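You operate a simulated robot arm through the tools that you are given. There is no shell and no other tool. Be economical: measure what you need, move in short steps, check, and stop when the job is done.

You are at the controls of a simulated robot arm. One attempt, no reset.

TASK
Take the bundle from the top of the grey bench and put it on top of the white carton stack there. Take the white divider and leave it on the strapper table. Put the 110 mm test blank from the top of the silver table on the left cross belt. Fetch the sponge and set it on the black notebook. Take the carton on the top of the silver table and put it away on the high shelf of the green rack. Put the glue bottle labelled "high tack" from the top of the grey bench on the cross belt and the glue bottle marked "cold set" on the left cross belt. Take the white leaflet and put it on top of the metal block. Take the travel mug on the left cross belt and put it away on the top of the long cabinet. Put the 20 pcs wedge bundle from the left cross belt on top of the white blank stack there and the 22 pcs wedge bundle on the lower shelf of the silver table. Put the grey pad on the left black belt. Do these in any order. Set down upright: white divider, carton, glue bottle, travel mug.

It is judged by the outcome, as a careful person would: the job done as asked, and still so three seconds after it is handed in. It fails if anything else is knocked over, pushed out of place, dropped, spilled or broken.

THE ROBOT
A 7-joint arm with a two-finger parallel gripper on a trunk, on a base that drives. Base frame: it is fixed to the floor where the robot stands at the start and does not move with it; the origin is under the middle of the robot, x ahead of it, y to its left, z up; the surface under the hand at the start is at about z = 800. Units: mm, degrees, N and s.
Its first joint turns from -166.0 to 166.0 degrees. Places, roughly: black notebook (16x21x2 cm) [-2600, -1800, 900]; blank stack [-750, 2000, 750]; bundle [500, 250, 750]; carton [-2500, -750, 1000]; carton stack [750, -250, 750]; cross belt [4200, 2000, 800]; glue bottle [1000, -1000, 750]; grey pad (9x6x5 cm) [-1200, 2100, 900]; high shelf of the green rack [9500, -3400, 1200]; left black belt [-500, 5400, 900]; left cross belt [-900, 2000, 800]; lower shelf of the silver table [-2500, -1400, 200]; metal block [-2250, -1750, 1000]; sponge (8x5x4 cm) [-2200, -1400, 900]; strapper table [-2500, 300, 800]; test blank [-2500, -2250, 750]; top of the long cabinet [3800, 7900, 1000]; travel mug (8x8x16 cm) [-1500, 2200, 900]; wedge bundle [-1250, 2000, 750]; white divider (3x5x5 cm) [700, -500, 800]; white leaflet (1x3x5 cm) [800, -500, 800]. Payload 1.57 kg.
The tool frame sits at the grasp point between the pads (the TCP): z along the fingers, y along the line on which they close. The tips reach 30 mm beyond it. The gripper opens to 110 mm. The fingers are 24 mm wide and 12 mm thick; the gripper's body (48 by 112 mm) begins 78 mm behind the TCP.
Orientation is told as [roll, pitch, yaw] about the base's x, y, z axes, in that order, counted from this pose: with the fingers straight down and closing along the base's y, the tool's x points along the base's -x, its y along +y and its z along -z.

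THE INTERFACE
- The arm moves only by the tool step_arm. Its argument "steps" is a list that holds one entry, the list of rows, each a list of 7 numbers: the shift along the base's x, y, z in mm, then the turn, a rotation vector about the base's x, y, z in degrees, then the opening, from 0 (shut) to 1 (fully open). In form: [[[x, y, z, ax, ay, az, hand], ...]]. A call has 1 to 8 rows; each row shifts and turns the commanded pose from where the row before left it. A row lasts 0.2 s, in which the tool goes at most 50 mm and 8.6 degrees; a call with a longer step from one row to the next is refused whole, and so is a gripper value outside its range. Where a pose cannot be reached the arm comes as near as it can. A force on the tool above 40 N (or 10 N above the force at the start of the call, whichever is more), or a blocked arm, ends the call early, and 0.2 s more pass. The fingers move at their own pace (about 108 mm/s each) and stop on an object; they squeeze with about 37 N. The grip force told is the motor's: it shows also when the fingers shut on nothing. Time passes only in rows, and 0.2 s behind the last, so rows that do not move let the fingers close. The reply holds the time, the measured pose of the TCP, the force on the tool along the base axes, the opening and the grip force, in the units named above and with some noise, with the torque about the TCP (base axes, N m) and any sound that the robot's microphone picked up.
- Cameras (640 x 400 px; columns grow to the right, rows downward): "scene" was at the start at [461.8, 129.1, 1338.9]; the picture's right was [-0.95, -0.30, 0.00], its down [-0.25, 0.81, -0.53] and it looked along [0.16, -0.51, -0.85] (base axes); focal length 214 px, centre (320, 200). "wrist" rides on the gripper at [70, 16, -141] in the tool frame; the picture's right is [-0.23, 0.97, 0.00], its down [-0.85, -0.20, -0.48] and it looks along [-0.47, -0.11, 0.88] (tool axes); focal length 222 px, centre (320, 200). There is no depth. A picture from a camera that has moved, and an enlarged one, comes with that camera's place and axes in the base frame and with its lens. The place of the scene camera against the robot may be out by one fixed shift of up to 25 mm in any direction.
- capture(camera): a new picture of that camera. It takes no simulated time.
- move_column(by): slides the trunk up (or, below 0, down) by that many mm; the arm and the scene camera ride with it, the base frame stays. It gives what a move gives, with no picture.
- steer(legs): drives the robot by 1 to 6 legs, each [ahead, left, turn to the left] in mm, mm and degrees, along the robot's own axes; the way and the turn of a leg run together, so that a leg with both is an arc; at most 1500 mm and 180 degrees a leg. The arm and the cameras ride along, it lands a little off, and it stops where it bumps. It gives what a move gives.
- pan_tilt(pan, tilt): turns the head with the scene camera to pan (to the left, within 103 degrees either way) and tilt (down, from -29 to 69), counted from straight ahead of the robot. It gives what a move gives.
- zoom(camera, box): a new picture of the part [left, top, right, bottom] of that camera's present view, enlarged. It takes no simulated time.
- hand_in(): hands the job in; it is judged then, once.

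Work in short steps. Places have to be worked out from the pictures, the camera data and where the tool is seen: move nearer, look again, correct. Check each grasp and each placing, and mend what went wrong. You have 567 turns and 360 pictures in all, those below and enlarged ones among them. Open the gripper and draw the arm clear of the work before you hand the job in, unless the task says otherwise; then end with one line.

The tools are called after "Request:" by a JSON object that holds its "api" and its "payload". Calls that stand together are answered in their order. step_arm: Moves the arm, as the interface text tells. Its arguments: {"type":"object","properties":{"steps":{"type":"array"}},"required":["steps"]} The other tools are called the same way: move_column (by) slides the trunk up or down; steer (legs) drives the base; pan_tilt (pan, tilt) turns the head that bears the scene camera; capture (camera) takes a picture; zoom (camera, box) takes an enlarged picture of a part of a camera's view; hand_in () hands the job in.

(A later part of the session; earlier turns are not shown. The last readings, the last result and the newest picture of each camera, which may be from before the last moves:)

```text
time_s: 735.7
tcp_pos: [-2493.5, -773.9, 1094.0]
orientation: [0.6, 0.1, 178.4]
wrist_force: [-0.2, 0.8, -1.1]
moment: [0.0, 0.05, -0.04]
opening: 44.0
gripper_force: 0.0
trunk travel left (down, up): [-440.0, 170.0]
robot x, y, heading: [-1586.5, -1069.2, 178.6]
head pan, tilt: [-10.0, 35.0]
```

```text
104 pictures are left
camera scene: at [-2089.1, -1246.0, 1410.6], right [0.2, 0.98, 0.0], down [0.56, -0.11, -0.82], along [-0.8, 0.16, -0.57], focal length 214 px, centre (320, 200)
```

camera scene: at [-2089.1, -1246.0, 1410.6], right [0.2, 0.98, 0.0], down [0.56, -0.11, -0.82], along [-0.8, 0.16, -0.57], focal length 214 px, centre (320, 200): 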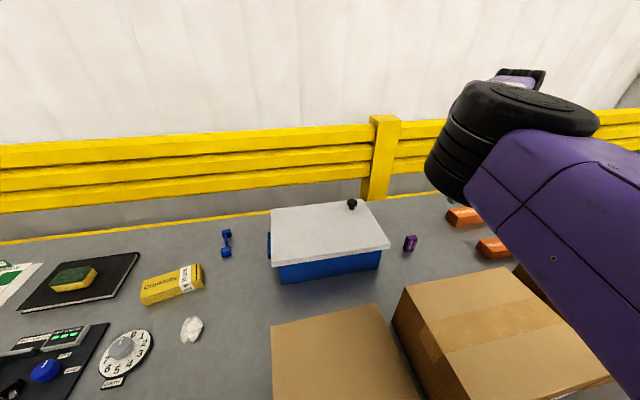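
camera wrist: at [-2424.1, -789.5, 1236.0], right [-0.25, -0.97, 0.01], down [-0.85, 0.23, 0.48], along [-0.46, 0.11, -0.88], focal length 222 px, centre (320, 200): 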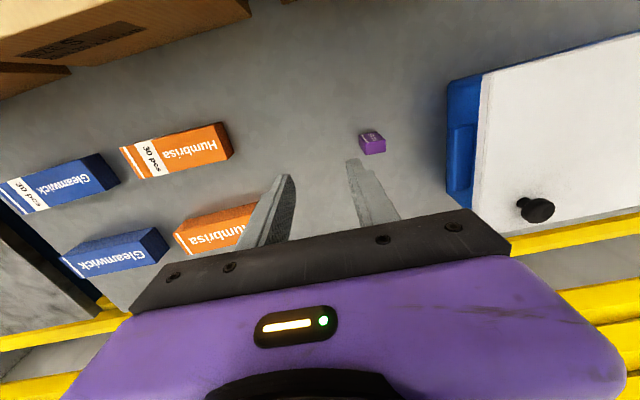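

Request:
{"api": "zoom", "payload": {"camera": "scene", "box": [390, 220, 430, 260]}}

Request:
{"api": "step_arm", "payload": {"steps": [[[-10, -30, 0, 0, 0, 0, 0.6], [-10, -35, 0, 0, 0, 0, 0.6], [-5, -12, -25, 0, 0, 0, 0.6]]]}}

Request:
{"api": "zoom", "payload": {"camera": "wrist", "box": [220, 60, 420, 210]}}

```text
10.00 times, centred on (410, 240) of scene
camera zoom: at [-2089.1, -1246.0, 1410.6], right [0.2, 0.98, 0.0], down [0.56, -0.11, -0.82], along [-0.8, 0.16, -0.57], focal length 2145 px, centre (-580, -200)
```

zoom: 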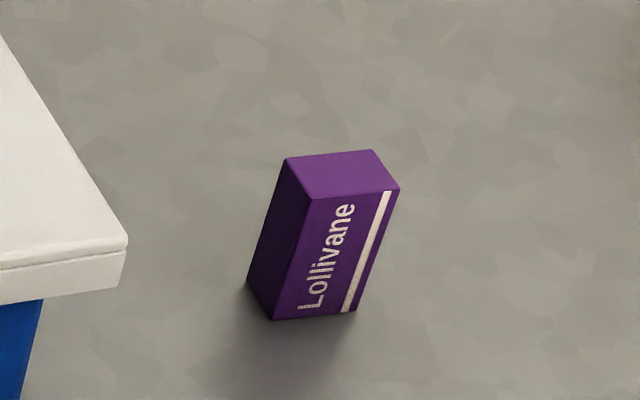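

```text
time_s: 736.5
tcp_pos: [-2516.1, -848.4, 1072.0]
orientation: [0.6, 0.0, 178.4]
wrist_force: [-0.1, 0.6, 0.1]
moment: [-0.03, -0.01, -0.02]
opening: 65.8
gripper_force: 0.0
trunk travel left (down, up): [-440.0, 170.0]
robot x, y, heading: [-1585.3, -1065.1, 178.5]
head pan, tilt: [-10.0, 35.0]
```

```text
2.67 times, centred on (320, 135) of wrist
camera zoom: at [-2447.5, -864.6, 1213.5], right [-0.25, -0.97, 0.01], down [-0.85, 0.23, 0.48], along [-0.46, 0.11, -0.88], focal length 592 px, centre (320, 373)
```

zoom: 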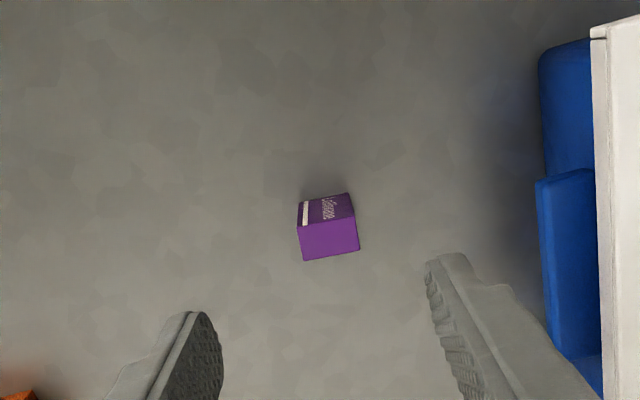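

The carton is centred at about (-2531,-851), about 31 mm wide along y. I align and lower to grip its upper part.

Request:
{"api": "step_arm", "payload": {"steps": [[[-8, -2, -30, 0, 0, 0, 0.55], [-6, 0, -40, 0, 0, 0, 0.55], [0, 0, -40, 0, 0, 0, 0.55]]]}}

Request:
{"api": "zoom", "payload": {"camera": "wrist", "box": [220, 80, 420, 230]}}

Request:
{"api": "capture", "payload": {"camera": "scene"}}

```text
time_s: 737.3
tcp_pos: [-2532.8, -852.3, 962.5]
orientation: [0.5, 0.0, 178.4]
wrist_force: [-0.2, 0.2, 0.2]
moment: [0.02, 0.02, 0.02]
opening: 60.4
gripper_force: 0.1
trunk travel left (down, up): [-440.0, 170.0]
robot x, y, heading: [-1585.0, -1068.0, 178.5]
head pan, tilt: [-10.0, 35.0]
```

```text
2.67 times, centred on (320, 155) of wrist
camera zoom: at [-2463.2, -868.6, 1103.6], right [-0.25, -0.97, 0.01], down [-0.85, 0.23, 0.48], along [-0.46, 0.11, -0.88], focal length 592 px, centre (320, 320)
```

zoom: 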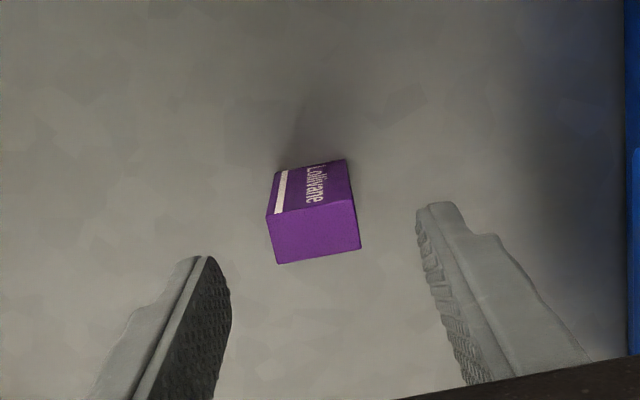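

```text
100 pictures are left
camera scene: at [-2088.9, -1246.1, 1410.7], right [0.2, 0.98, 0.0], down [0.56, -0.11, -0.82], along [-0.8, 0.16, -0.57], focal length 214 px, centre (320, 200)
```

scene: 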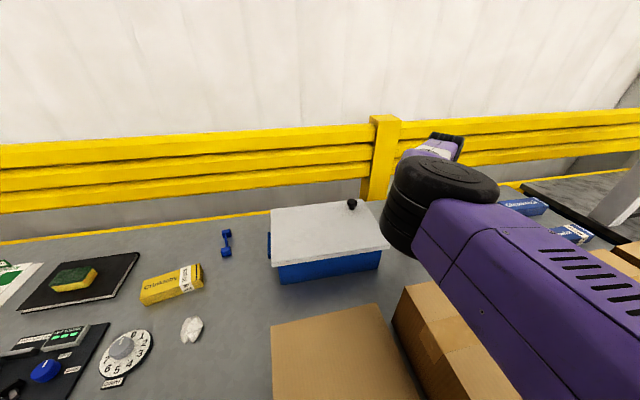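

It is centred and the elbow is well above the boxes. I lower to z≈904, close and lift slowly.

Request:
{"api": "step_arm", "payload": {"steps": [[[0, 2, -30, 0, 0, 0, 0.5], [0, 0, -20, 0, 0, 0, 0.5], [0, 0, -9, 0, 0, 0, 0.5], [0, 0, 0, 0, 0, 0, 0.15], [0, 0, 0, 0, 0, 0, 0], [0, 0, 0, 0, 0, 0, 0]]]}}

Request:
{"api": "step_arm", "payload": {"steps": [[[0, 0, 2, 0, 0, 0, 0], [0, 0, 5, 0, 0, 0, 0], [0, 0, 10, 0, 0, 0, 0], [0, 0, 15, 0, 0, 0, 0], [0, 0, 20, 0, 0, 0, 0], [0, 0, 30, 0, 0, 0, 0], [0, 0, 40, 0, 0, 0, 0], [0, 0, 40, 0, 0, 0, 0]]]}}

Request:
{"api": "capture", "payload": {"camera": "wrist"}}

```text
time_s: 738.7
tcp_pos: [-2533.4, -850.2, 899.8]
orientation: [0.6, 0.1, 178.4]
wrist_force: [0.4, 0.5, 0.4]
moment: [0.02, -0.02, 0.01]
opening: 29.3
gripper_force: 36.8
trunk travel left (down, up): [-440.0, 170.0]
robot x, y, heading: [-1587.8, -1070.2, 178.6]
head pan, tilt: [-10.0, 35.0]
```

```text
time_s: 740.5
tcp_pos: [-2535.3, -848.8, 1064.3]
orientation: [0.6, 0.1, 178.4]
wrist_force: [-0.4, 0.4, 0.7]
moment: [0.0, -0.01, 0.02]
opening: 29.0
gripper_force: 36.6
trunk travel left (down, up): [-440.0, 170.0]
robot x, y, heading: [-1588.2, -1070.7, 178.7]
head pan, tilt: [-10.0, 35.0]
```

```text
99 pictures are left
camera wrist: at [-2465.9, -864.6, 1205.0], right [-0.25, -0.97, 0.01], down [-0.85, 0.23, 0.48], along [-0.46, 0.11, -0.88], focal length 222 px, centre (320, 200)
```

wrist: 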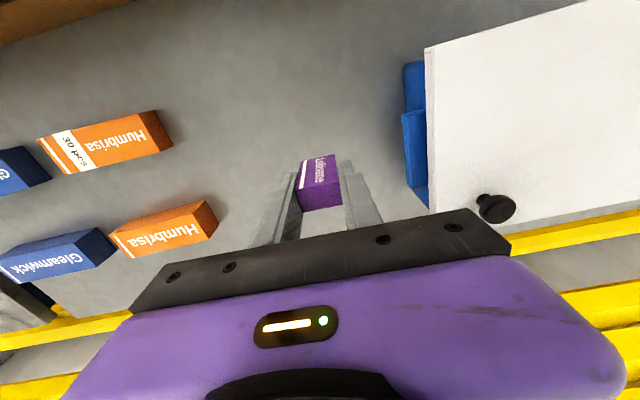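

Held at 29 mm. I raise a bit more, back out over the boxes, and head east around the south end of the bench.

Request:
{"api": "step_arm", "payload": {"steps": [[[0, 0, 25, 0, 0, 0, 0], [0, 0, 25, 0, 0, 0, 0]]]}}

Request:
{"api": "steer", "payload": {"legs": [[-1100, 0, 0], [0, 950, 0], [0, 0, -90], [0, 0, -88]]}}

Request:
{"api": "pan_tilt", "payload": {"pan": 0, "tilt": 15}}

Request:
{"api": "capture", "payload": {"camera": "scene"}}

```text
time_s: 741.1
tcp_pos: [-2536.1, -848.7, 1113.8]
orientation: [0.5, 0.0, 178.4]
wrist_force: [0.2, 0.6, -0.3]
moment: [0.02, -0.02, -0.01]
opening: 29.3
gripper_force: 36.8
trunk travel left (down, up): [-440.0, 170.0]
robot x, y, heading: [-1585.5, -1068.3, 178.6]
head pan, tilt: [-10.0, 35.0]
```

```text
time_s: 758.9
tcp_pos: [481.2, -2180.8, 1113.2]
orientation: [0.6, 0.1, 3.7]
wrist_force: [0.0, 0.7, -1.1]
moment: [-0.03, 0.0, 0.01]
opening: 29.1
gripper_force: 37.0
trunk travel left (down, up): [-440.0, 170.0]
robot x, y, heading: [-483.0, -2052.0, 3.9]
head pan, tilt: [-10.0, 35.0]
```

```text
time_s: 759.7
tcp_pos: [481.3, -2180.5, 1113.4]
orientation: [0.6, 0.2, 3.7]
wrist_force: [-0.9, 0.3, -0.1]
moment: [0.0, 0.02, 0.01]
opening: 29.2
gripper_force: 36.9
trunk travel left (down, up): [-440.0, 170.0]
robot x, y, heading: [-483.7, -2050.4, 3.9]
head pan, tilt: [0.0, 15.0]
```

```text
98 pictures are left
camera scene: at [34.9, -1819.9, 1442.5], right [0.07, -1.0, 0.0], down [-0.26, -0.02, -0.97], along [0.96, 0.07, -0.26], focal length 214 px, centre (320, 200)
```

scene: 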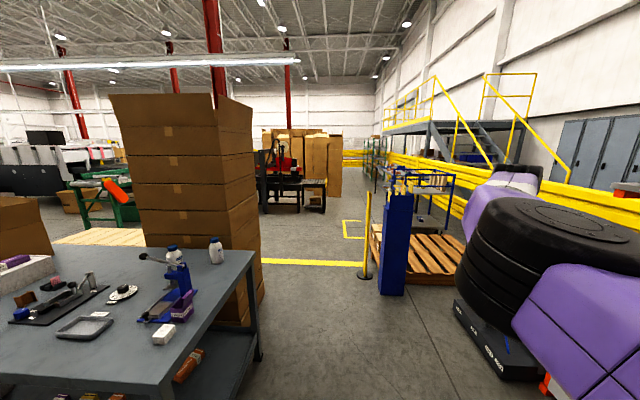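

There is a corridor between the carton tower and the yellow post. I drive through along y≈-1650, then look again.

Request:
{"api": "steer", "payload": {"legs": [[0, 0, 5.2], [1300, 0, 0], [1250, 0, 0]]}}

Request:
{"api": "capture", "payload": {"camera": "scene"}}

```text
time_s: 772.4
tcp_pos: [2951.1, -1665.1, 1112.7]
orientation: [0.6, 0.2, 10.1]
wrist_force: [-0.3, -0.2, -0.4]
moment: [-0.01, -0.02, 0.03]
opening: 29.3
gripper_force: 37.3
trunk travel left (down, up): [-440.0, 170.0]
robot x, y, heading: [1973.4, -1645.7, 10.5]
head pan, tilt: [0.0, 15.0]
```

```text
97 pictures are left
camera scene: at [2466.7, -1357.6, 1442.5], right [0.18, -0.98, 0.0], down [-0.25, -0.05, -0.97], along [0.95, 0.17, -0.26], focal length 214 px, centre (320, 200)
```

scene: 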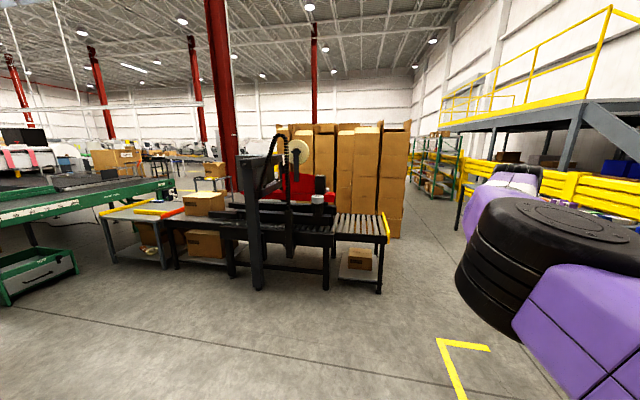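

The green rack stands far ahead on the right of the aisle (about x 8100–11700, y≈-3400). I drive into the aisle.

Request:
{"api": "steer", "payload": {"legs": [[0, 0, -31.5], [1200, 0, 0], [1200, 0, 0], [0, 0, 19]]}}

Request:
{"api": "capture", "payload": {"camera": "scene"}}

```text
time_s: 778.9
tcp_pos: [3757.8, -2521.6, 1113.0]
orientation: [0.6, 0.1, -21.5]
wrist_force: [1.0, -0.1, 0.9]
moment: [-0.04, -0.01, 0.01]
opening: 29.3
gripper_force: 36.9
trunk travel left (down, up): [-440.0, 170.0]
robot x, y, heading: [2938.5, -1991.3, -21.6]
head pan, tilt: [0.0, 15.0]
stopped in leg 2: the robot was blocked; the commanded pose is now the measured one
```

```text
96 pictures are left
camera scene: at [3510.4, -1999.8, 1442.4], right [-0.37, -0.93, 0.0], down [-0.24, 0.09, -0.97], along [0.9, -0.35, -0.26], focal length 214 px, centre (320, 200)
```

scene: 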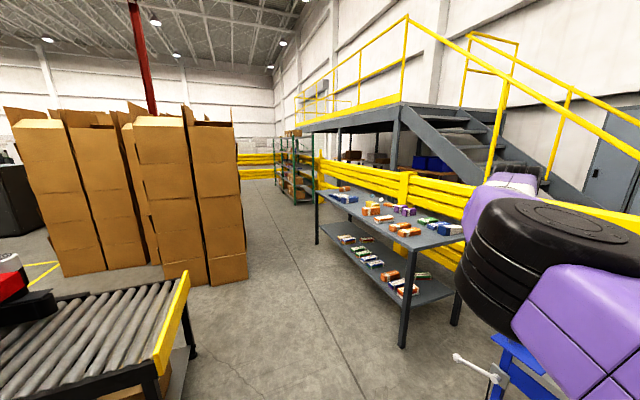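

The robot was blocked by something at the front-right, perhaps the blue cart. I check the wrist view and look to the right before backing off.

Request:
{"api": "capture", "payload": {"camera": "wrist"}}

Request:
{"api": "pan_tilt", "payload": {"pan": -75, "tilt": 45}}

Request:
{"api": "capture", "payload": {"camera": "scene"}}

```text
95 pictures are left
camera wrist: at [3697.7, -2481.9, 1254.2], right [0.57, 0.82, 0.01], down [0.72, -0.5, 0.47], along [0.4, -0.26, -0.88], focal length 222 px, centre (320, 200)
```

wrist: 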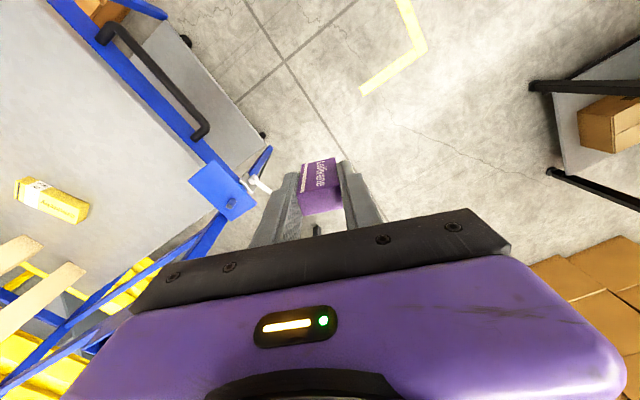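

```text
time_s: 780.3
tcp_pos: [3756.7, -2522.5, 1114.0]
orientation: [0.6, 0.1, -21.5]
wrist_force: [0.2, 0.3, 0.3]
moment: [-0.01, 0.03, -0.03]
opening: 29.1
gripper_force: 37.2
trunk travel left (down, up): [-440.0, 170.0]
robot x, y, heading: [2940.3, -1990.4, -21.7]
head pan, tilt: [-75.0, 45.0]
```

```text
94 pictures are left
camera scene: at [3414.3, -2046.6, 1395.7], right [-0.99, 0.11, 0.0], down [0.08, 0.7, -0.71], along [-0.08, -0.7, -0.71], focal length 214 px, centre (320, 200)
```

scene: 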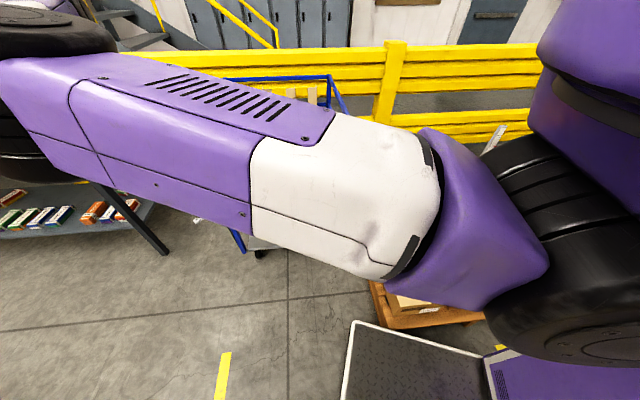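

The chassis touched the pallet on the right, and a blue cart is nearby too. I slide left, straighten, go forward past the pallet, then right into the aisle centre.

Request:
{"api": "steer", "payload": {"legs": [[0, 350, 0], [0, 0, 21.6], [500, 0, 0]]}}

Request:
{"api": "pan_tilt", "payload": {"pan": -15, "tilt": 25}}

Request:
{"api": "capture", "payload": {"camera": "scene"}}

Request:
{"api": "capture", "payload": {"camera": "wrist"}}

```text
time_s: 786.3
tcp_pos: [4530.2, -1866.2, 1114.2]
orientation: [0.7, 0.1, -0.2]
wrist_force: [0.1, 0.6, -1.2]
moment: [-0.01, -0.02, 0.0]
opening: 29.2
gripper_force: 37.4
trunk travel left (down, up): [-440.0, 170.0]
robot x, y, heading: [3573.3, -1671.0, 0.1]
head pan, tilt: [-75.0, 45.0]
```

```text
time_s: 787.6
tcp_pos: [4528.6, -1865.5, 1114.7]
orientation: [0.7, 0.1, -0.2]
wrist_force: [-0.8, -0.4, 0.5]
moment: [-0.02, 0.03, -0.03]
opening: 29.2
gripper_force: 36.7
trunk travel left (down, up): [-440.0, 170.0]
robot x, y, heading: [3578.2, -1670.8, -0.3]
head pan, tilt: [-15.0, 25.0]
```

```text
93 pictures are left
camera scene: at [4105.5, -1498.6, 1426.3], right [-0.26, -0.97, 0.0], down [-0.41, 0.11, -0.91], along [0.87, -0.24, -0.42], focal length 214 px, centre (320, 200)
```

scene: 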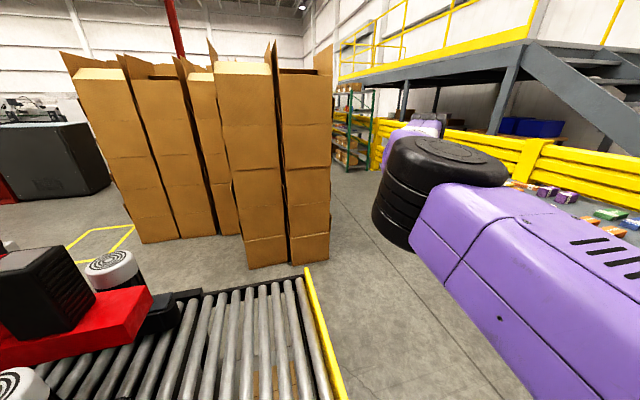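

```text
92 pictures are left
camera wrist: at [4460.8, -1850.5, 1254.5], right [0.23, 0.97, 0.01], down [0.86, -0.21, 0.47], along [0.46, -0.1, -0.88], focal length 222 px, centre (320, 200)
```

wrist: 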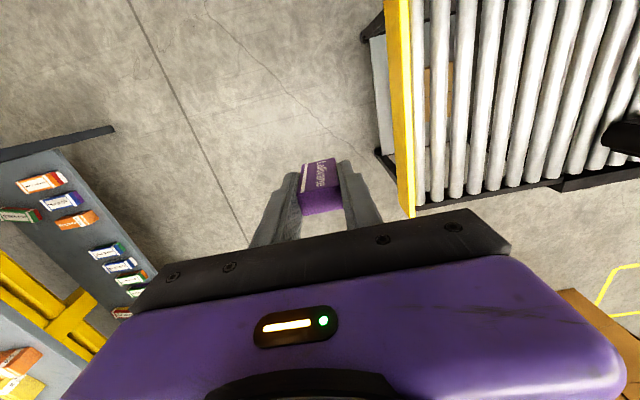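

I strafe right to y≈-2300, go forward past the cart, then shift to y≈-2510 and continue along the aisle.

Request:
{"api": "steer", "payload": {"legs": [[0, -630, 0], [800, 0, 0], [0, -210, 0], [1300, 0, 0]]}}

Request:
{"api": "capture", "payload": {"camera": "scene"}}

```text
time_s: 802.5
tcp_pos: [6669.9, -2658.0, 1112.7]
orientation: [0.7, 0.1, 1.1]
wrist_force: [0.0, -0.9, -0.3]
moment: [0.02, 0.02, 0.0]
opening: 29.4
gripper_force: 36.8
trunk travel left (down, up): [-440.0, 170.0]
robot x, y, heading: [5711.4, -2484.9, 1.3]
head pan, tilt: [-15.0, 25.0]
```

```text
91 pictures are left
camera scene: at [6237.2, -2301.9, 1426.3], right [-0.24, -0.97, 0.0], down [-0.41, 0.1, -0.91], along [0.88, -0.22, -0.42], focal length 214 px, centre (320, 200)
```

scene: 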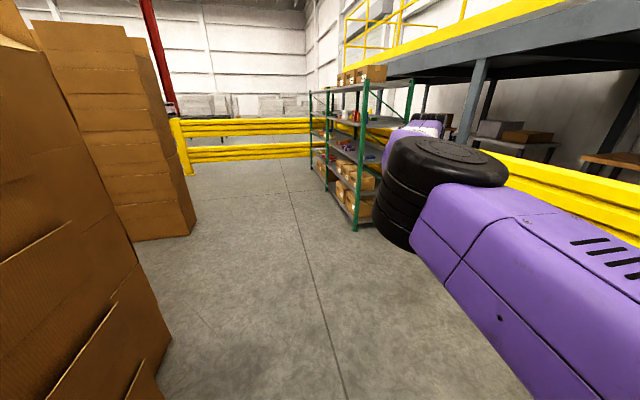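

The rack front is at y≈-3220, from x 8280 to 10500. I drive up alongside and look at its shelves.

Request:
{"api": "steer", "payload": {"legs": [[1300, 0, -1], [1300, 0, 0]]}}

Request:
{"api": "steer", "payload": {"legs": [[0, 0, -90]]}}

Request:
{"api": "pan_tilt", "payload": {"pan": 20, "tilt": 10}}

Request:
{"api": "capture", "payload": {"camera": "scene"}}

```text
time_s: 815.2
tcp_pos: [9268.2, -2681.2, 1113.9]
orientation: [0.8, 0.1, 0.0]
wrist_force: [0.2, -0.1, 0.0]
moment: [0.0, 0.01, 0.02]
opening: 29.3
gripper_force: 37.4
trunk travel left (down, up): [-440.0, 170.0]
robot x, y, heading: [8309.8, -2489.4, 0.2]
head pan, tilt: [-15.0, 25.0]
```

```text
time_s: 817.4
tcp_pos: [9029.0, -3144.8, 1114.3]
orientation: [2.4, 0.8, -30.9]
wrist_force: [-4.4, 10.1, 3.2]
moment: [-1.07, -0.34, -0.38]
opening: 29.3
gripper_force: 37.2
trunk travel left (down, up): [-440.0, 170.0]
robot x, y, heading: [8310.9, -2487.2, -32.5]
head pan, tilt: [-15.0, 25.0]
stopped in leg 1: the force on the tool passed its limit at 143 N (the readings are from after the stop); the commanded pose is now the measured one
```

```text
time_s: 818.4
tcp_pos: [9030.3, -3143.1, 1114.8]
orientation: [2.5, 0.7, -30.9]
wrist_force: [-5.3, 15.0, 6.7]
moment: [-1.6, -0.43, -0.52]
opening: 29.4
gripper_force: 37.3
trunk travel left (down, up): [-440.0, 170.0]
robot x, y, heading: [8314.8, -2483.1, -32.2]
head pan, tilt: [20.0, 10.0]
```

```text
90 pictures are left
camera scene: at [8886.3, -2567.5, 1450.9], right [-0.21, -0.98, 0.0], down [-0.17, 0.04, -0.98], along [0.96, -0.21, -0.17], focal length 214 px, centre (320, 200)
```

scene: 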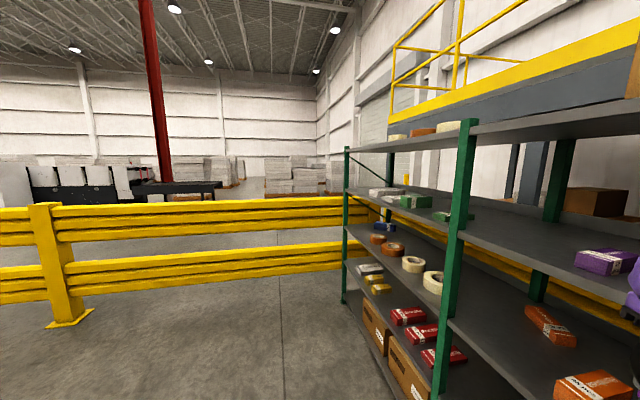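

I swept the hand into the rack, a turning error of mine. I turn back immediately.

Request:
{"api": "steer", "payload": {"legs": [[0, 0, 20]]}}

Request:
{"api": "capture", "payload": {"camera": "wrist"}}

Request:
{"api": "pan_tilt", "payload": {"pan": -40, "tilt": 20}}

Request:
{"api": "capture", "payload": {"camera": "scene"}}

```text
time_s: 819.8
tcp_pos: [9210.8, -2861.1, 1112.9]
orientation: [2.5, 0.7, -11.0]
wrist_force: [-0.2, -0.3, 1.1]
moment: [-0.05, 0.03, -0.02]
opening: 29.3
gripper_force: 37.1
trunk travel left (down, up): [-440.0, 170.0]
robot x, y, heading: [8318.3, -2485.6, -12.2]
head pan, tilt: [20.0, 10.0]
```

```text
89 pictures are left
camera wrist: at [9146.6, -2837.4, 1256.9], right [0.41, 0.91, 0.04], down [0.8, -0.38, 0.46], along [0.43, -0.16, -0.89], focal length 222 px, centre (320, 200)
```

wrist: 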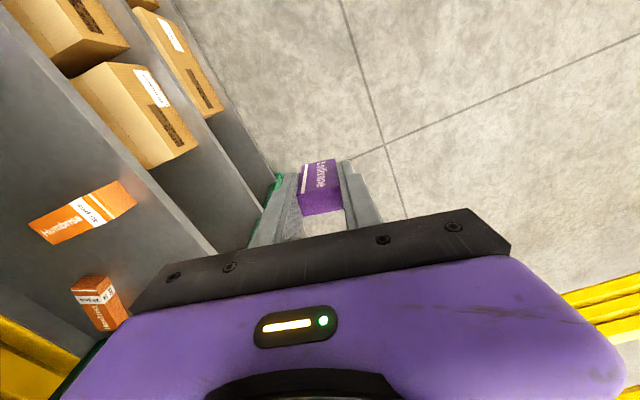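

```text
time_s: 821.1
tcp_pos: [9211.2, -2861.0, 1114.1]
orientation: [2.5, 0.6, -11.0]
wrist_force: [0.2, -0.2, -0.1]
moment: [-0.01, 0.01, 0.01]
opening: 29.3
gripper_force: 37.2
trunk travel left (down, up): [-440.0, 170.0]
robot x, y, heading: [8312.3, -2487.7, -12.1]
head pan, tilt: [-40.0, 20.0]
```

```text
88 pictures are left
camera scene: at [8844.5, -2459.4, 1434.4], right [-0.79, -0.61, 0.0], down [-0.21, 0.27, -0.94], along [0.58, -0.74, -0.34], focal length 214 px, centre (320, 200)
```

scene: 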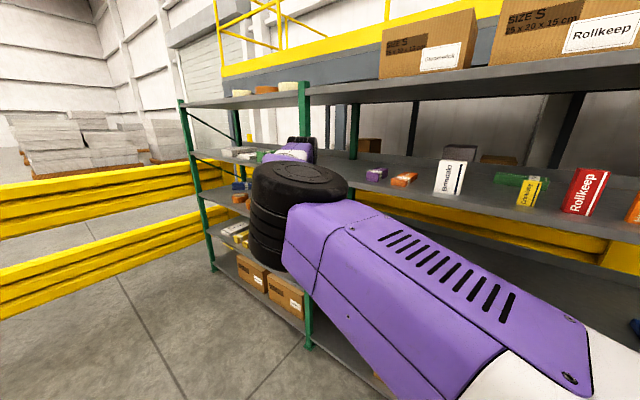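

The rack and the carton look intact. The high shelf (z≈1200) carries standing cartons and small packs. I zoom in to check whether anything was disturbed.

Request:
{"api": "zoom", "payload": {"camera": "scene", "box": [340, 140, 640, 240]}}

Request:
{"api": "zoom", "payload": {"camera": "scene", "box": [180, 120, 320, 200]}}

```text
2.13 times, centred on (490, 190) of scene
camera zoom: at [8844.5, -2459.4, 1434.4], right [-0.79, -0.61, 0.0], down [-0.21, 0.27, -0.94], along [0.58, -0.74, -0.34], focal length 458 px, centre (-43, 221)
```

zoom: 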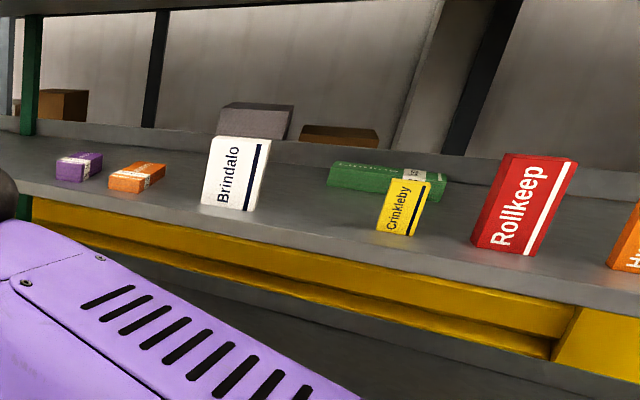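

```text
4.57 times, centred on (250, 160) of scene
camera zoom: at [8844.5, -2459.4, 1434.4], right [-0.79, -0.61, 0.0], down [-0.21, 0.27, -0.94], along [0.58, -0.74, -0.34], focal length 980 px, centre (640, 383)
```

zoom: 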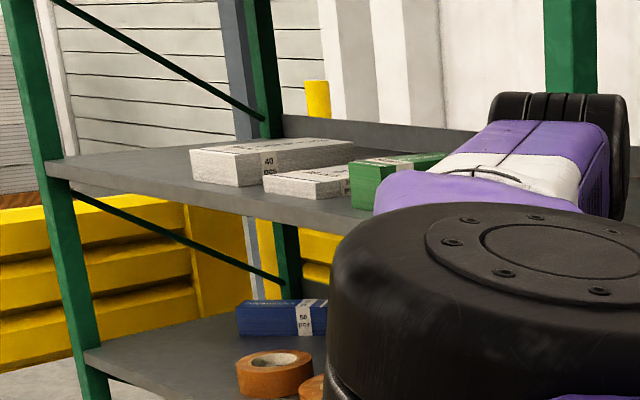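

Nothing was displaced. With the upper shelf only about 315 mm above, a vertical gripper will not fit there, so I need the carton gripped with a tilted tool. I go back to the long side table and regrip it there.

Request:
{"api": "steer", "payload": {"legs": [[0, 0, 12], [-1500, 0, 0], [-1500, 0, 0], [-250, 0, 0], [0, 250, 0]]}}

Request:
{"api": "pan_tilt", "payload": {"pan": -70, "tilt": 35}}

Request:
{"api": "capture", "payload": {"camera": "scene"}}

```text
time_s: 839.1
tcp_pos: [6045.3, -2430.0, 1112.8]
orientation: [2.5, 0.7, 2.2]
wrist_force: [-0.4, -0.3, -0.2]
moment: [0.02, 0.03, 0.0]
opening: 29.4
gripper_force: 37.6
trunk travel left (down, up): [-440.0, 170.0]
robot x, y, heading: [5085.8, -2272.3, 1.1]
head pan, tilt: [-40.0, 20.0]
```

```text
time_s: 840.0
tcp_pos: [6045.7, -2429.8, 1112.9]
orientation: [2.4, 0.7, 2.3]
wrist_force: [1.1, -0.3, -0.5]
moment: [0.02, 0.0, -0.01]
opening: 29.6
gripper_force: 37.1
trunk travel left (down, up): [-440.0, 170.0]
robot x, y, heading: [5085.3, -2271.6, 1.3]
head pan, tilt: [-70.0, 35.0]
```

```text
85 pictures are left
camera scene: at [5554.6, -2150.8, 1410.6], right [-0.93, -0.36, 0.0], down [-0.21, 0.53, -0.82], along [0.3, -0.76, -0.57], focal length 214 px, centre (320, 200)
```

scene: 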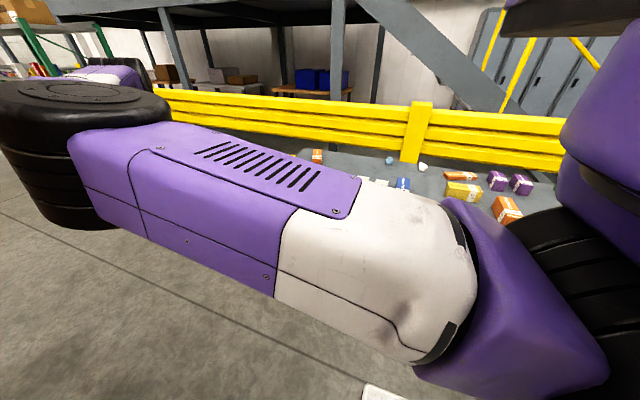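

Request:
{"api": "steer", "payload": {"legs": [[0, 110, 0], [0, 0, -91]]}}

Request:
{"api": "pan_tilt", "payload": {"pan": 0, "tilt": 35}}

Request:
{"api": "capture", "payload": {"camera": "scene"}}

Request:
{"api": "capture", "payload": {"camera": "wrist"}}

```text
time_s: 845.1
tcp_pos: [4904.9, -3119.3, 1114.1]
orientation: [2.5, 0.7, -88.8]
wrist_force: [-0.1, 0.5, -0.7]
moment: [0.03, 0.0, -0.04]
opening: 29.3
gripper_force: 37.1
trunk travel left (down, up): [-440.0, 170.0]
robot x, y, heading: [5083.9, -2165.8, -89.9]
head pan, tilt: [-70.0, 35.0]
```

```text
time_s: 846.5
tcp_pos: [4905.0, -3119.8, 1113.4]
orientation: [2.5, 0.7, -88.9]
wrist_force: [-0.2, 0.0, -0.6]
moment: [-0.02, 0.03, -0.01]
opening: 29.4
gripper_force: 37.5
trunk travel left (down, up): [-440.0, 170.0]
robot x, y, heading: [5085.3, -2166.2, -90.2]
head pan, tilt: [0.0, 35.0]
```

```text
84 pictures are left
camera scene: at [5296.4, -2684.4, 1410.5], right [-1.0, 0.0, 0.0], down [0.0, 0.57, -0.82], along [0.0, -0.82, -0.57], focal length 214 px, centre (320, 200)
```

scene: 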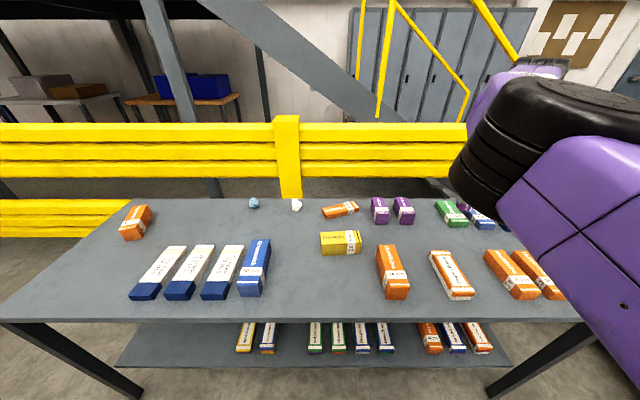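

```text
83 pictures are left
camera wrist: at [4914.0, -3051.2, 1256.9], right [0.98, -0.21, 0.04], down [-0.2, -0.86, 0.46], along [-0.06, -0.46, -0.89], focal length 222 px, centre (320, 200)
```

wrist: 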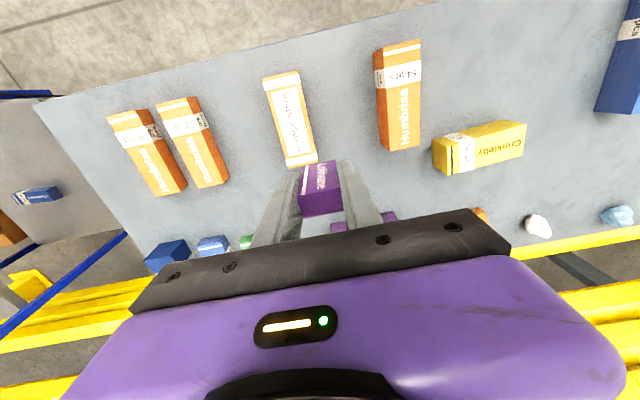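

There is a free patch on this table around (5230,-3030). I shift left 200, turn 10° left, level the hand, and set the carton down there.

Request:
{"api": "steer", "payload": {"legs": [[0, 190, 0], [0, 0, 10]]}}

Request:
{"api": "step_arm", "payload": {"steps": [[[-10, 35, 0, -0.6, 2.0, 0, 0], [-15, 40, 0, 0, 0, 0, 0], [-10, 35, -10, 0, 0, 0, 0], [0, 0, -40, 0, 0, 0, 0]]]}}

Request:
{"api": "capture", "payload": {"camera": "wrist"}}

```text
time_s: 848.8
tcp_pos: [5270.1, -3136.1, 1114.5]
orientation: [2.5, 0.8, -78.9]
wrist_force: [-0.7, -0.2, -0.7]
moment: [0.02, 0.03, 0.01]
opening: 29.3
gripper_force: 37.3
trunk travel left (down, up): [-440.0, 170.0]
robot x, y, heading: [5275.7, -2165.4, -79.8]
head pan, tilt: [0.0, 35.0]
```

```text
time_s: 849.8
tcp_pos: [5235.6, -3028.2, 1065.1]
orientation: [0.2, 0.4, -78.8]
wrist_force: [0.0, 0.4, 1.3]
moment: [-0.02, -0.01, -0.01]
opening: 29.2
gripper_force: 37.1
trunk travel left (down, up): [-440.0, 170.0]
robot x, y, heading: [5274.5, -2165.5, -80.2]
head pan, tilt: [0.0, 35.0]
```

```text
82 pictures are left
camera wrist: at [5236.9, -2957.2, 1206.0], right [1.0, -0.03, 0.0], down [-0.03, -0.88, 0.47], along [-0.01, -0.47, -0.88], focal length 222 px, centre (320, 200)
```

wrist: 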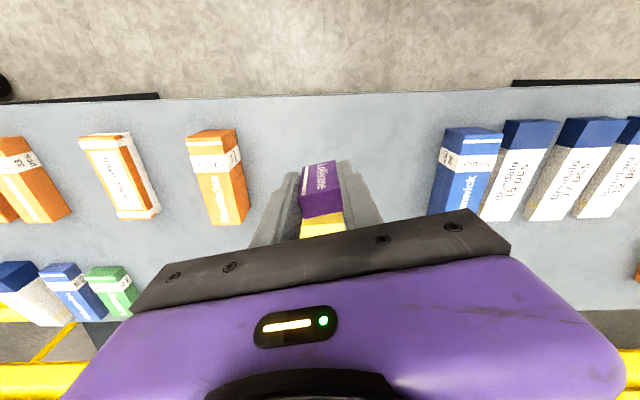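

The spot is free. I lower until contact.

Request:
{"api": "step_arm", "payload": {"steps": [[[0, -12, -40, 0, 0, 0, 0], [0, 0, -30, 0, 0, 0, 0], [0, 0, -15, 0, 0, 0, 0], [0, 0, -8, 0, 0, 0, 0], [0, 0, -6, 0, 0, 0, 0], [0, 0, -5, 0, 0, 0, 0], [0, 0, -5, 0, 0, 0, 0], [0, 0, -5, 0, 0, 0, 0]]]}}

Request:
{"api": "capture", "payload": {"camera": "wrist"}}

```text
time_s: 851.5
tcp_pos: [5233.5, -3038.7, 948.8]
orientation: [0.4, 0.5, -78.8]
wrist_force: [0.7, 0.6, 0.2]
moment: [0.02, 0.02, -0.01]
opening: 29.2
gripper_force: 37.2
trunk travel left (down, up): [-440.0, 170.0]
robot x, y, heading: [5277.4, -2166.6, -79.8]
head pan, tilt: [0.0, 35.0]
```

```text
81 pictures are left
camera wrist: at [5236.4, -2968.6, 1090.9], right [1.0, -0.03, 0.0], down [-0.03, -0.88, 0.47], along [-0.01, -0.47, -0.88], focal length 222 px, centre (320, 200)
```

wrist: 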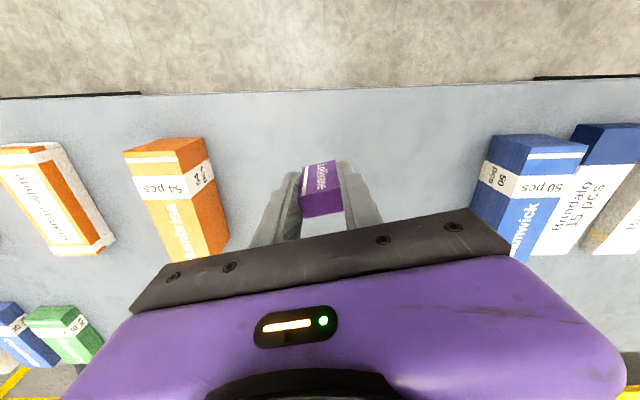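

Request:
{"api": "step_arm", "payload": {"steps": [[[0, 0, -8, 0, 0, 0, 0], [0, 0, -5, 0, 0, 0, 0], [0, 0, -5, 0, 0, 0, 0], [0, 0, -5, 0, 0, 0, 0], [0, 0, -5, 0, 0, 0, 0], [0, 0, -5, 0, 0, 0, 0], [0, 0, -5, 0, 0, 0, 0], [0, 0, -5, 0, 0, 0, 0]]]}}

```text
time_s: 853.4
tcp_pos: [5234.8, -3038.2, 907.9]
orientation: [0.4, 0.5, -78.8]
wrist_force: [-0.4, -0.5, -0.1]
moment: [-0.01, 0.01, 0.0]
opening: 29.2
gripper_force: 37.3
trunk travel left (down, up): [-440.0, 170.0]
robot x, y, heading: [5279.8, -2163.5, -80.1]
head pan, tilt: [0.0, 35.0]
```

Request:
{"api": "step_arm", "payload": {"steps": [[[0, 0, -5, 0, 0, 0, 0], [0, 0, -5, 0, 0, 0, 0], [0, 0, -5, 0, 0, 0, 0], [0, 0, -5, 0, 0, 0, 0], [0, 0, -5, 0, 0, 0, 0], [0, 0, -5, 0, 0, 0, 0], [0, 0, -5, 0, 0, 0, 0], [0, 0, -5, 0, 0, 0, 0]]]}}

Request:
{"api": "zoom", "payload": {"camera": "wrist", "box": [220, 90, 420, 240]}}

```text
time_s: 855.1
tcp_pos: [5233.9, -3039.6, 867.4]
orientation: [0.4, 0.4, -78.8]
wrist_force: [-0.1, -0.2, 0.4]
moment: [-0.04, -0.02, -0.04]
opening: 29.3
gripper_force: 36.8
trunk travel left (down, up): [-440.0, 170.0]
robot x, y, heading: [5274.5, -2161.9, -79.6]
head pan, tilt: [0.0, 35.0]
```

```text
2.67 times, centred on (320, 165) of wrist
camera zoom: at [5236.6, -2968.5, 1009.4], right [1.0, -0.03, 0.01], down [-0.03, -0.88, 0.47], along [-0.01, -0.47, -0.88], focal length 592 px, centre (320, 293)
```

zoom: 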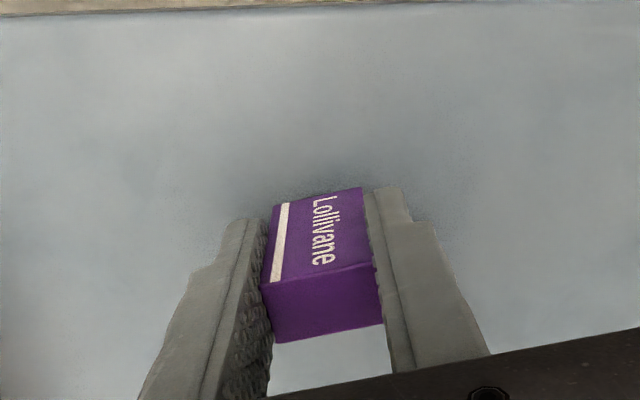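

The table is lower than I thought, and the carton's shadow is now close. I continue in small steps.

Request:
{"api": "step_arm", "payload": {"steps": [[[0, 0, -4, 0, 0, 0, 0], [0, 0, -4, 0, 0, 0, 0], [0, 0, -4, 0, 0, 0, 0], [0, 0, -4, 0, 0, 0, 0], [0, 0, -4, 0, 0, 0, 0], [0, 0, -4, 0, 0, 0, 0], [0, 0, -4, 0, 0, 0, 0], [0, 0, -4, 0, 0, 0, 0]]]}}

```text
time_s: 857.0
tcp_pos: [5232.3, -3039.2, 838.7]
orientation: [0.2, 0.2, -78.9]
wrist_force: [2.3, -1.3, 38.0]
moment: [-0.25, 0.04, 0.04]
opening: 29.3
gripper_force: 36.7
trunk travel left (down, up): [-440.0, 170.0]
robot x, y, heading: [5279.8, -2167.8, -80.1]
head pan, tilt: [0.0, 35.0]
```

It is down at about z 788. I release, rise, and tilt the tool about 45° forward.

Request:
{"api": "step_arm", "payload": {"steps": [[[0, 0, 1.5, 0, 0, 0, 0], [0, 0, 0, 0, 0, 0, 0.5], [0, 0, 0, 0, 0, 0, 0.5], [0, 0, 20, 0, 0, 0, 0.5], [0, 0, 40, 0, 0, 0, 0.5], [0, 0, 50, 0, 0, 0, 0.5]]]}}

Request:
{"api": "step_arm", "payload": {"steps": [[[0, 8, 10, -8.34, -1.65, 0, 0.5], [0, 8, 0, -8.34, -1.65, 0, 0.5], [0, 8, 0, -8.34, -1.65, 0, 0.5], [0, 8, 0, -8.34, -1.65, 0, 0.5], [0, 8, 0, -8.34, -1.65, 0, 0.5]]]}}

Request:
{"api": "capture", "payload": {"camera": "wrist"}}

```text
time_s: 858.4
tcp_pos: [5235.5, -3033.7, 945.2]
orientation: [0.3, 0.6, -78.8]
wrist_force: [-0.6, 0.7, -0.6]
moment: [0.0, -0.04, 0.01]
opening: 55.0
gripper_force: 0.1
trunk travel left (down, up): [-440.0, 170.0]
robot x, y, heading: [5273.3, -2165.2, -79.8]
head pan, tilt: [0.0, 35.0]
```

```text
time_s: 859.5
tcp_pos: [5233.5, -2998.3, 958.2]
orientation: [0.2, -42.2, -78.8]
wrist_force: [0.1, 0.3, 1.1]
moment: [0.02, 0.01, -0.02]
opening: 55.0
gripper_force: 0.0
trunk travel left (down, up): [-440.0, 170.0]
robot x, y, heading: [5268.8, -2163.3, -79.9]
head pan, tilt: [0.0, 35.0]
```

```text
79 pictures are left
camera wrist: at [5220.5, -2850.7, 1016.0], right [0.99, 0.03, 0.16], down [-0.14, -0.35, 0.93], along [0.08, -0.94, -0.34], focal length 222 px, centre (320, 200)
```

wrist: 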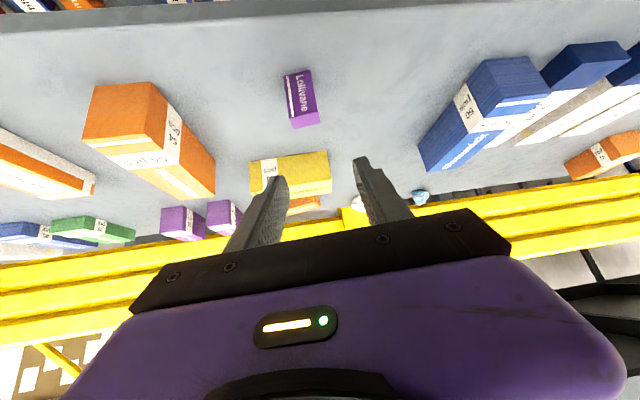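

The carton stands upright. I go to it tilted: align and lower straddling it.

Request:
{"api": "step_arm", "payload": {"steps": [[[0, -21, -20, 0, 0, 0, 0.5], [0, -20, -30, 0, 0, 0, 0.5], [0, 0, -40, 0, 0, 0, 0.5]]]}}

Request:
{"api": "capture", "payload": {"camera": "wrist"}}

```text
time_s: 860.4
tcp_pos: [5237.5, -3037.8, 869.1]
orientation: [0.5, -42.1, -78.7]
wrist_force: [0.0, 0.6, 0.8]
moment: [-0.03, 0.01, 0.01]
opening: 55.1
gripper_force: 0.1
trunk travel left (down, up): [-440.0, 170.0]
robot x, y, heading: [5277.5, -2167.6, -80.0]
head pan, tilt: [0.0, 35.0]
```

```text
78 pictures are left
camera wrist: at [5224.9, -2890.8, 926.2], right [0.99, 0.03, 0.16], down [-0.14, -0.35, 0.93], along [0.08, -0.94, -0.34], focal length 222 px, centre (320, 200)
```

wrist: 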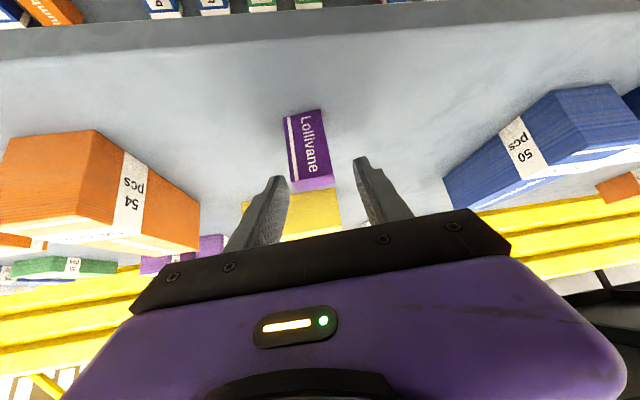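

Request:
{"api": "step_arm", "payload": {"steps": [[[-4, -1, -20, 0, 0, 0, 0.5], [0, 0, -14, 0, 0, 0, 0.5], [0, 0, -8, 0, 0, 0, 0.5], [0, 0, 0, 0, 0, 0, 0.15], [0, 0, 0, 0, 0, 0, 0], [0, 0, 0, 0, 0, 0, 0]]]}}

Request:
{"api": "step_arm", "payload": {"steps": [[[0, 0, 2, 0, 0, 0, 0], [0, 0, 5, 0, 0, 0, 0], [0, 0, 10, 0, 0, 0, 0], [0, 0, 15, 0, 0, 0, 0], [0, 0, 20, 0, 0, 0, 0], [0, 0, 30, 0, 0, 0, 0], [0, 0, 30, 0, 0, 0, 0], [0, 0, 30, 0, 0, 0, 0]]]}}

Request:
{"api": "capture", "payload": {"camera": "wrist"}}

```text
time_s: 861.6
tcp_pos: [5228.7, -3041.9, 830.5]
orientation: [0.0, -42.4, -78.8]
wrist_force: [-0.1, 5.8, 15.3]
moment: [-0.04, -0.08, 0.0]
opening: 29.3
gripper_force: 36.8
trunk travel left (down, up): [-440.0, 170.0]
robot x, y, heading: [5274.4, -2165.1, -80.2]
head pan, tilt: [0.0, 35.0]
stopped in row 6: the force on the tool passed its limit at 48 N (the readings are from after the stop); the commanded pose is now the measured one
```

```text
time_s: 863.4
tcp_pos: [5230.5, -3039.4, 970.1]
orientation: [0.1, -42.4, -78.8]
wrist_force: [-0.6, -1.1, -0.2]
moment: [0.02, 0.0, -0.05]
opening: 29.3
gripper_force: 37.1
trunk travel left (down, up): [-440.0, 170.0]
robot x, y, heading: [5272.8, -2163.3, -79.7]
head pan, tilt: [0.0, 35.0]
```

```text
77 pictures are left
camera wrist: at [5218.2, -2892.9, 1027.5], right [0.99, 0.02, 0.15], down [-0.14, -0.34, 0.93], along [0.08, -0.94, -0.34], focal length 222 px, centre (320, 200)
```

wrist: 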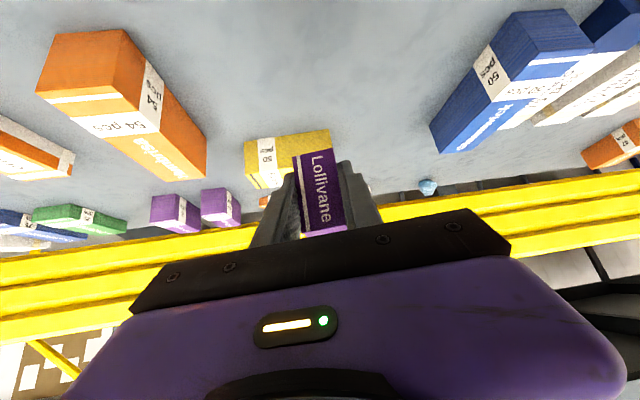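

The carton is regripped, tilted. I return to the rack: face east, run along the aisle, then turn well clear of the rack.

Request:
{"api": "steer", "payload": {"legs": [[0, 0, 80], [0, -330, 0], [1500, 0, 0], [1500, 0, 0], [1000, 0, 0]]}}

Request:
{"api": "steer", "payload": {"legs": [[0, 450, 0], [240, 0, 0], [0, 0, -90]]}}

Request:
{"api": "move_column", "payload": {"by": 165}}

Request:
{"api": "step_arm", "payload": {"steps": [[[0, 0, 30, 0, 0, 0, 0], [0, 0, 40, 0, 0, 0, 0], [0, 0, 40, 0, 0, 0, 0], [0, 0, 40, 0, 0, 0, 0]]]}}

Request:
{"api": "pan_tilt", "payload": {"pan": -10, "tilt": 20}}

Request:
{"api": "capture", "payload": {"camera": "scene"}}

Request:
{"api": "capture", "payload": {"camera": "wrist"}}

```text
time_s: 866.8
tcp_pos: [6094.1, -2572.7, 969.2]
orientation: [0.3, -42.3, -10.1]
wrist_force: [-0.5, -0.3, 0.3]
moment: [0.02, 0.01, 0.0]
opening: 29.1
gripper_force: 36.9
trunk travel left (down, up): [-440.0, 170.0]
robot x, y, heading: [5296.1, -2213.0, -10.9]
head pan, tilt: [0.0, 35.0]
stopped in leg 1: the robot was blocked; the commanded pose is now the measured one
```

```text
time_s: 867.5
tcp_pos: [6094.3, -2573.8, 969.3]
orientation: [0.2, -42.2, -10.2]
wrist_force: [-0.7, -0.3, -0.6]
moment: [-0.05, 0.0, 0.03]
opening: 29.2
gripper_force: 37.9
trunk travel left (down, up): [-440.0, 170.0]
robot x, y, heading: [5294.8, -2211.3, -11.1]
head pan, tilt: [0.0, 35.0]
stopped in leg 1: the robot was blocked; the commanded pose is now the measured one
```

```text
time_s: 869.4
tcp_pos: [6094.9, -2569.6, 1134.9]
orientation: [-0.1, -42.3, -10.0]
wrist_force: [-0.1, 1.0, -0.6]
moment: [0.0, 0.01, -0.02]
opening: 29.4
gripper_force: 36.6
trunk travel left (down, up): [-605.0, 5.0]
robot x, y, heading: [5294.1, -2211.4, -11.1]
head pan, tilt: [0.0, 35.0]
```

```text
time_s: 870.4
tcp_pos: [6094.9, -2569.3, 1279.9]
orientation: [-0.1, -42.1, -10.0]
wrist_force: [-0.5, -0.3, 0.2]
moment: [-0.02, 0.0, -0.01]
opening: 29.2
gripper_force: 37.1
trunk travel left (down, up): [-605.0, 5.0]
robot x, y, heading: [5297.0, -2209.2, -11.3]
head pan, tilt: [0.0, 35.0]
```

```text
time_s: 871.1
tcp_pos: [6094.6, -2569.7, 1279.5]
orientation: [0.0, -42.3, -10.1]
wrist_force: [0.2, -0.3, -0.2]
moment: [0.03, -0.02, 0.03]
opening: 29.1
gripper_force: 37.3
trunk travel left (down, up): [-605.0, 5.0]
robot x, y, heading: [5292.6, -2208.5, -11.1]
head pan, tilt: [-10.0, 20.0]
```

```text
76 pictures are left
camera scene: at [5853.1, -2134.5, 1599.3], right [-0.36, -0.93, 0.0], down [-0.32, 0.12, -0.94], along [0.88, -0.34, -0.34], focal length 214 px, centre (320, 200)
```

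scene: 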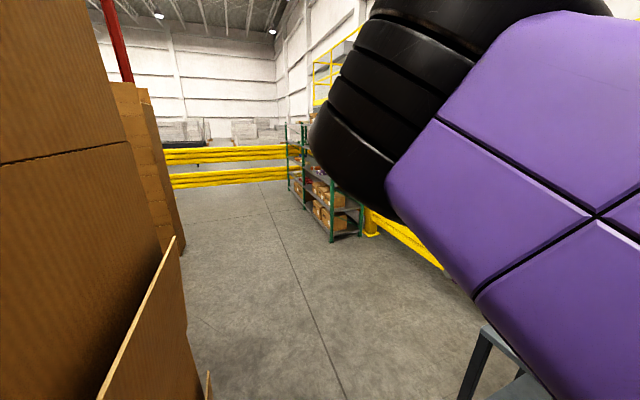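

```text
75 pictures are left
camera wrist: at [5952.7, -2527.6, 1337.4], right [0.33, 0.93, 0.15], down [0.27, -0.25, 0.93], along [0.9, -0.27, -0.34], focal length 222 px, centre (320, 200)
```

wrist: 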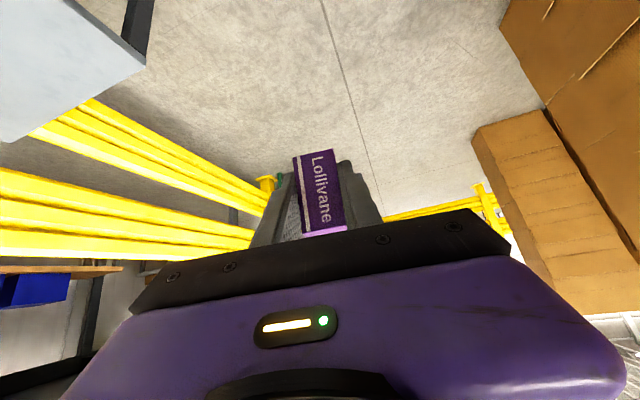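

The turn was blocked; the head boom seems to be close to the carton stack. I slide right, away from it, and then straighten.

Request:
{"api": "steer", "payload": {"legs": [[0, -250, 0]]}}

Request:
{"api": "pan_tilt", "payload": {"pan": 20, "tilt": 15}}

Request:
{"api": "capture", "payload": {"camera": "scene"}}

```text
time_s: 873.0
tcp_pos: [6044.8, -2821.5, 1279.8]
orientation: [0.0, -42.3, -9.8]
wrist_force: [-0.2, -0.2, 0.5]
moment: [0.0, -0.02, 0.0]
opening: 29.0
gripper_force: 37.2
trunk travel left (down, up): [-605.0, 5.0]
robot x, y, heading: [5245.1, -2464.6, -10.9]
head pan, tilt: [-10.0, 20.0]
```

```text
time_s: 874.0
tcp_pos: [6043.6, -2821.4, 1280.0]
orientation: [0.0, -42.4, -9.9]
wrist_force: [0.4, 0.6, -0.1]
moment: [-0.03, 0.07, -0.01]
opening: 29.1
gripper_force: 37.1
trunk travel left (down, up): [-605.0, 5.0]
robot x, y, heading: [5245.8, -2460.7, -11.3]
head pan, tilt: [20.0, 15.0]
```

```text
74 pictures are left
camera scene: at [5809.0, -2338.9, 1607.5], right [0.15, -0.99, 0.0], down [-0.26, -0.04, -0.97], along [0.95, 0.15, -0.26], focal length 214 px, centre (320, 200)
```

scene: 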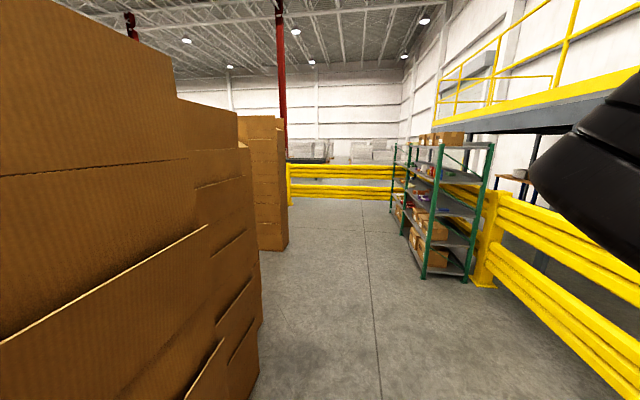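

The stack looks as before. I straighten and run along the aisle to the rack.

Request:
{"api": "steer", "payload": {"legs": [[0, 0, 11], [1500, 0, 0], [1500, 0, 0], [1000, 0, 0]]}}

Request:
{"api": "steer", "payload": {"legs": [[0, 430, 0], [270, 0, 0]]}}

```text
time_s: 894.1
tcp_pos: [10141.0, -2720.6, 1279.4]
orientation: [0.0, -42.3, 1.1]
wrist_force: [-0.6, 0.2, 0.6]
moment: [0.05, -0.02, -0.01]
opening: 29.1
gripper_force: 37.0
trunk travel left (down, up): [-605.0, 5.0]
robot x, y, heading: [9286.6, -2523.1, -0.2]
head pan, tilt: [20.0, 15.0]
```

```text
time_s: 898.2
tcp_pos: [10414.1, -2297.6, 1280.6]
orientation: [0.0, -42.3, 1.1]
wrist_force: [0.3, -0.5, -0.9]
moment: [0.0, 0.01, 0.01]
opening: 29.2
gripper_force: 37.1
trunk travel left (down, up): [-605.0, 5.0]
robot x, y, heading: [9565.6, -2099.8, -0.1]
head pan, tilt: [20.0, 15.0]
```

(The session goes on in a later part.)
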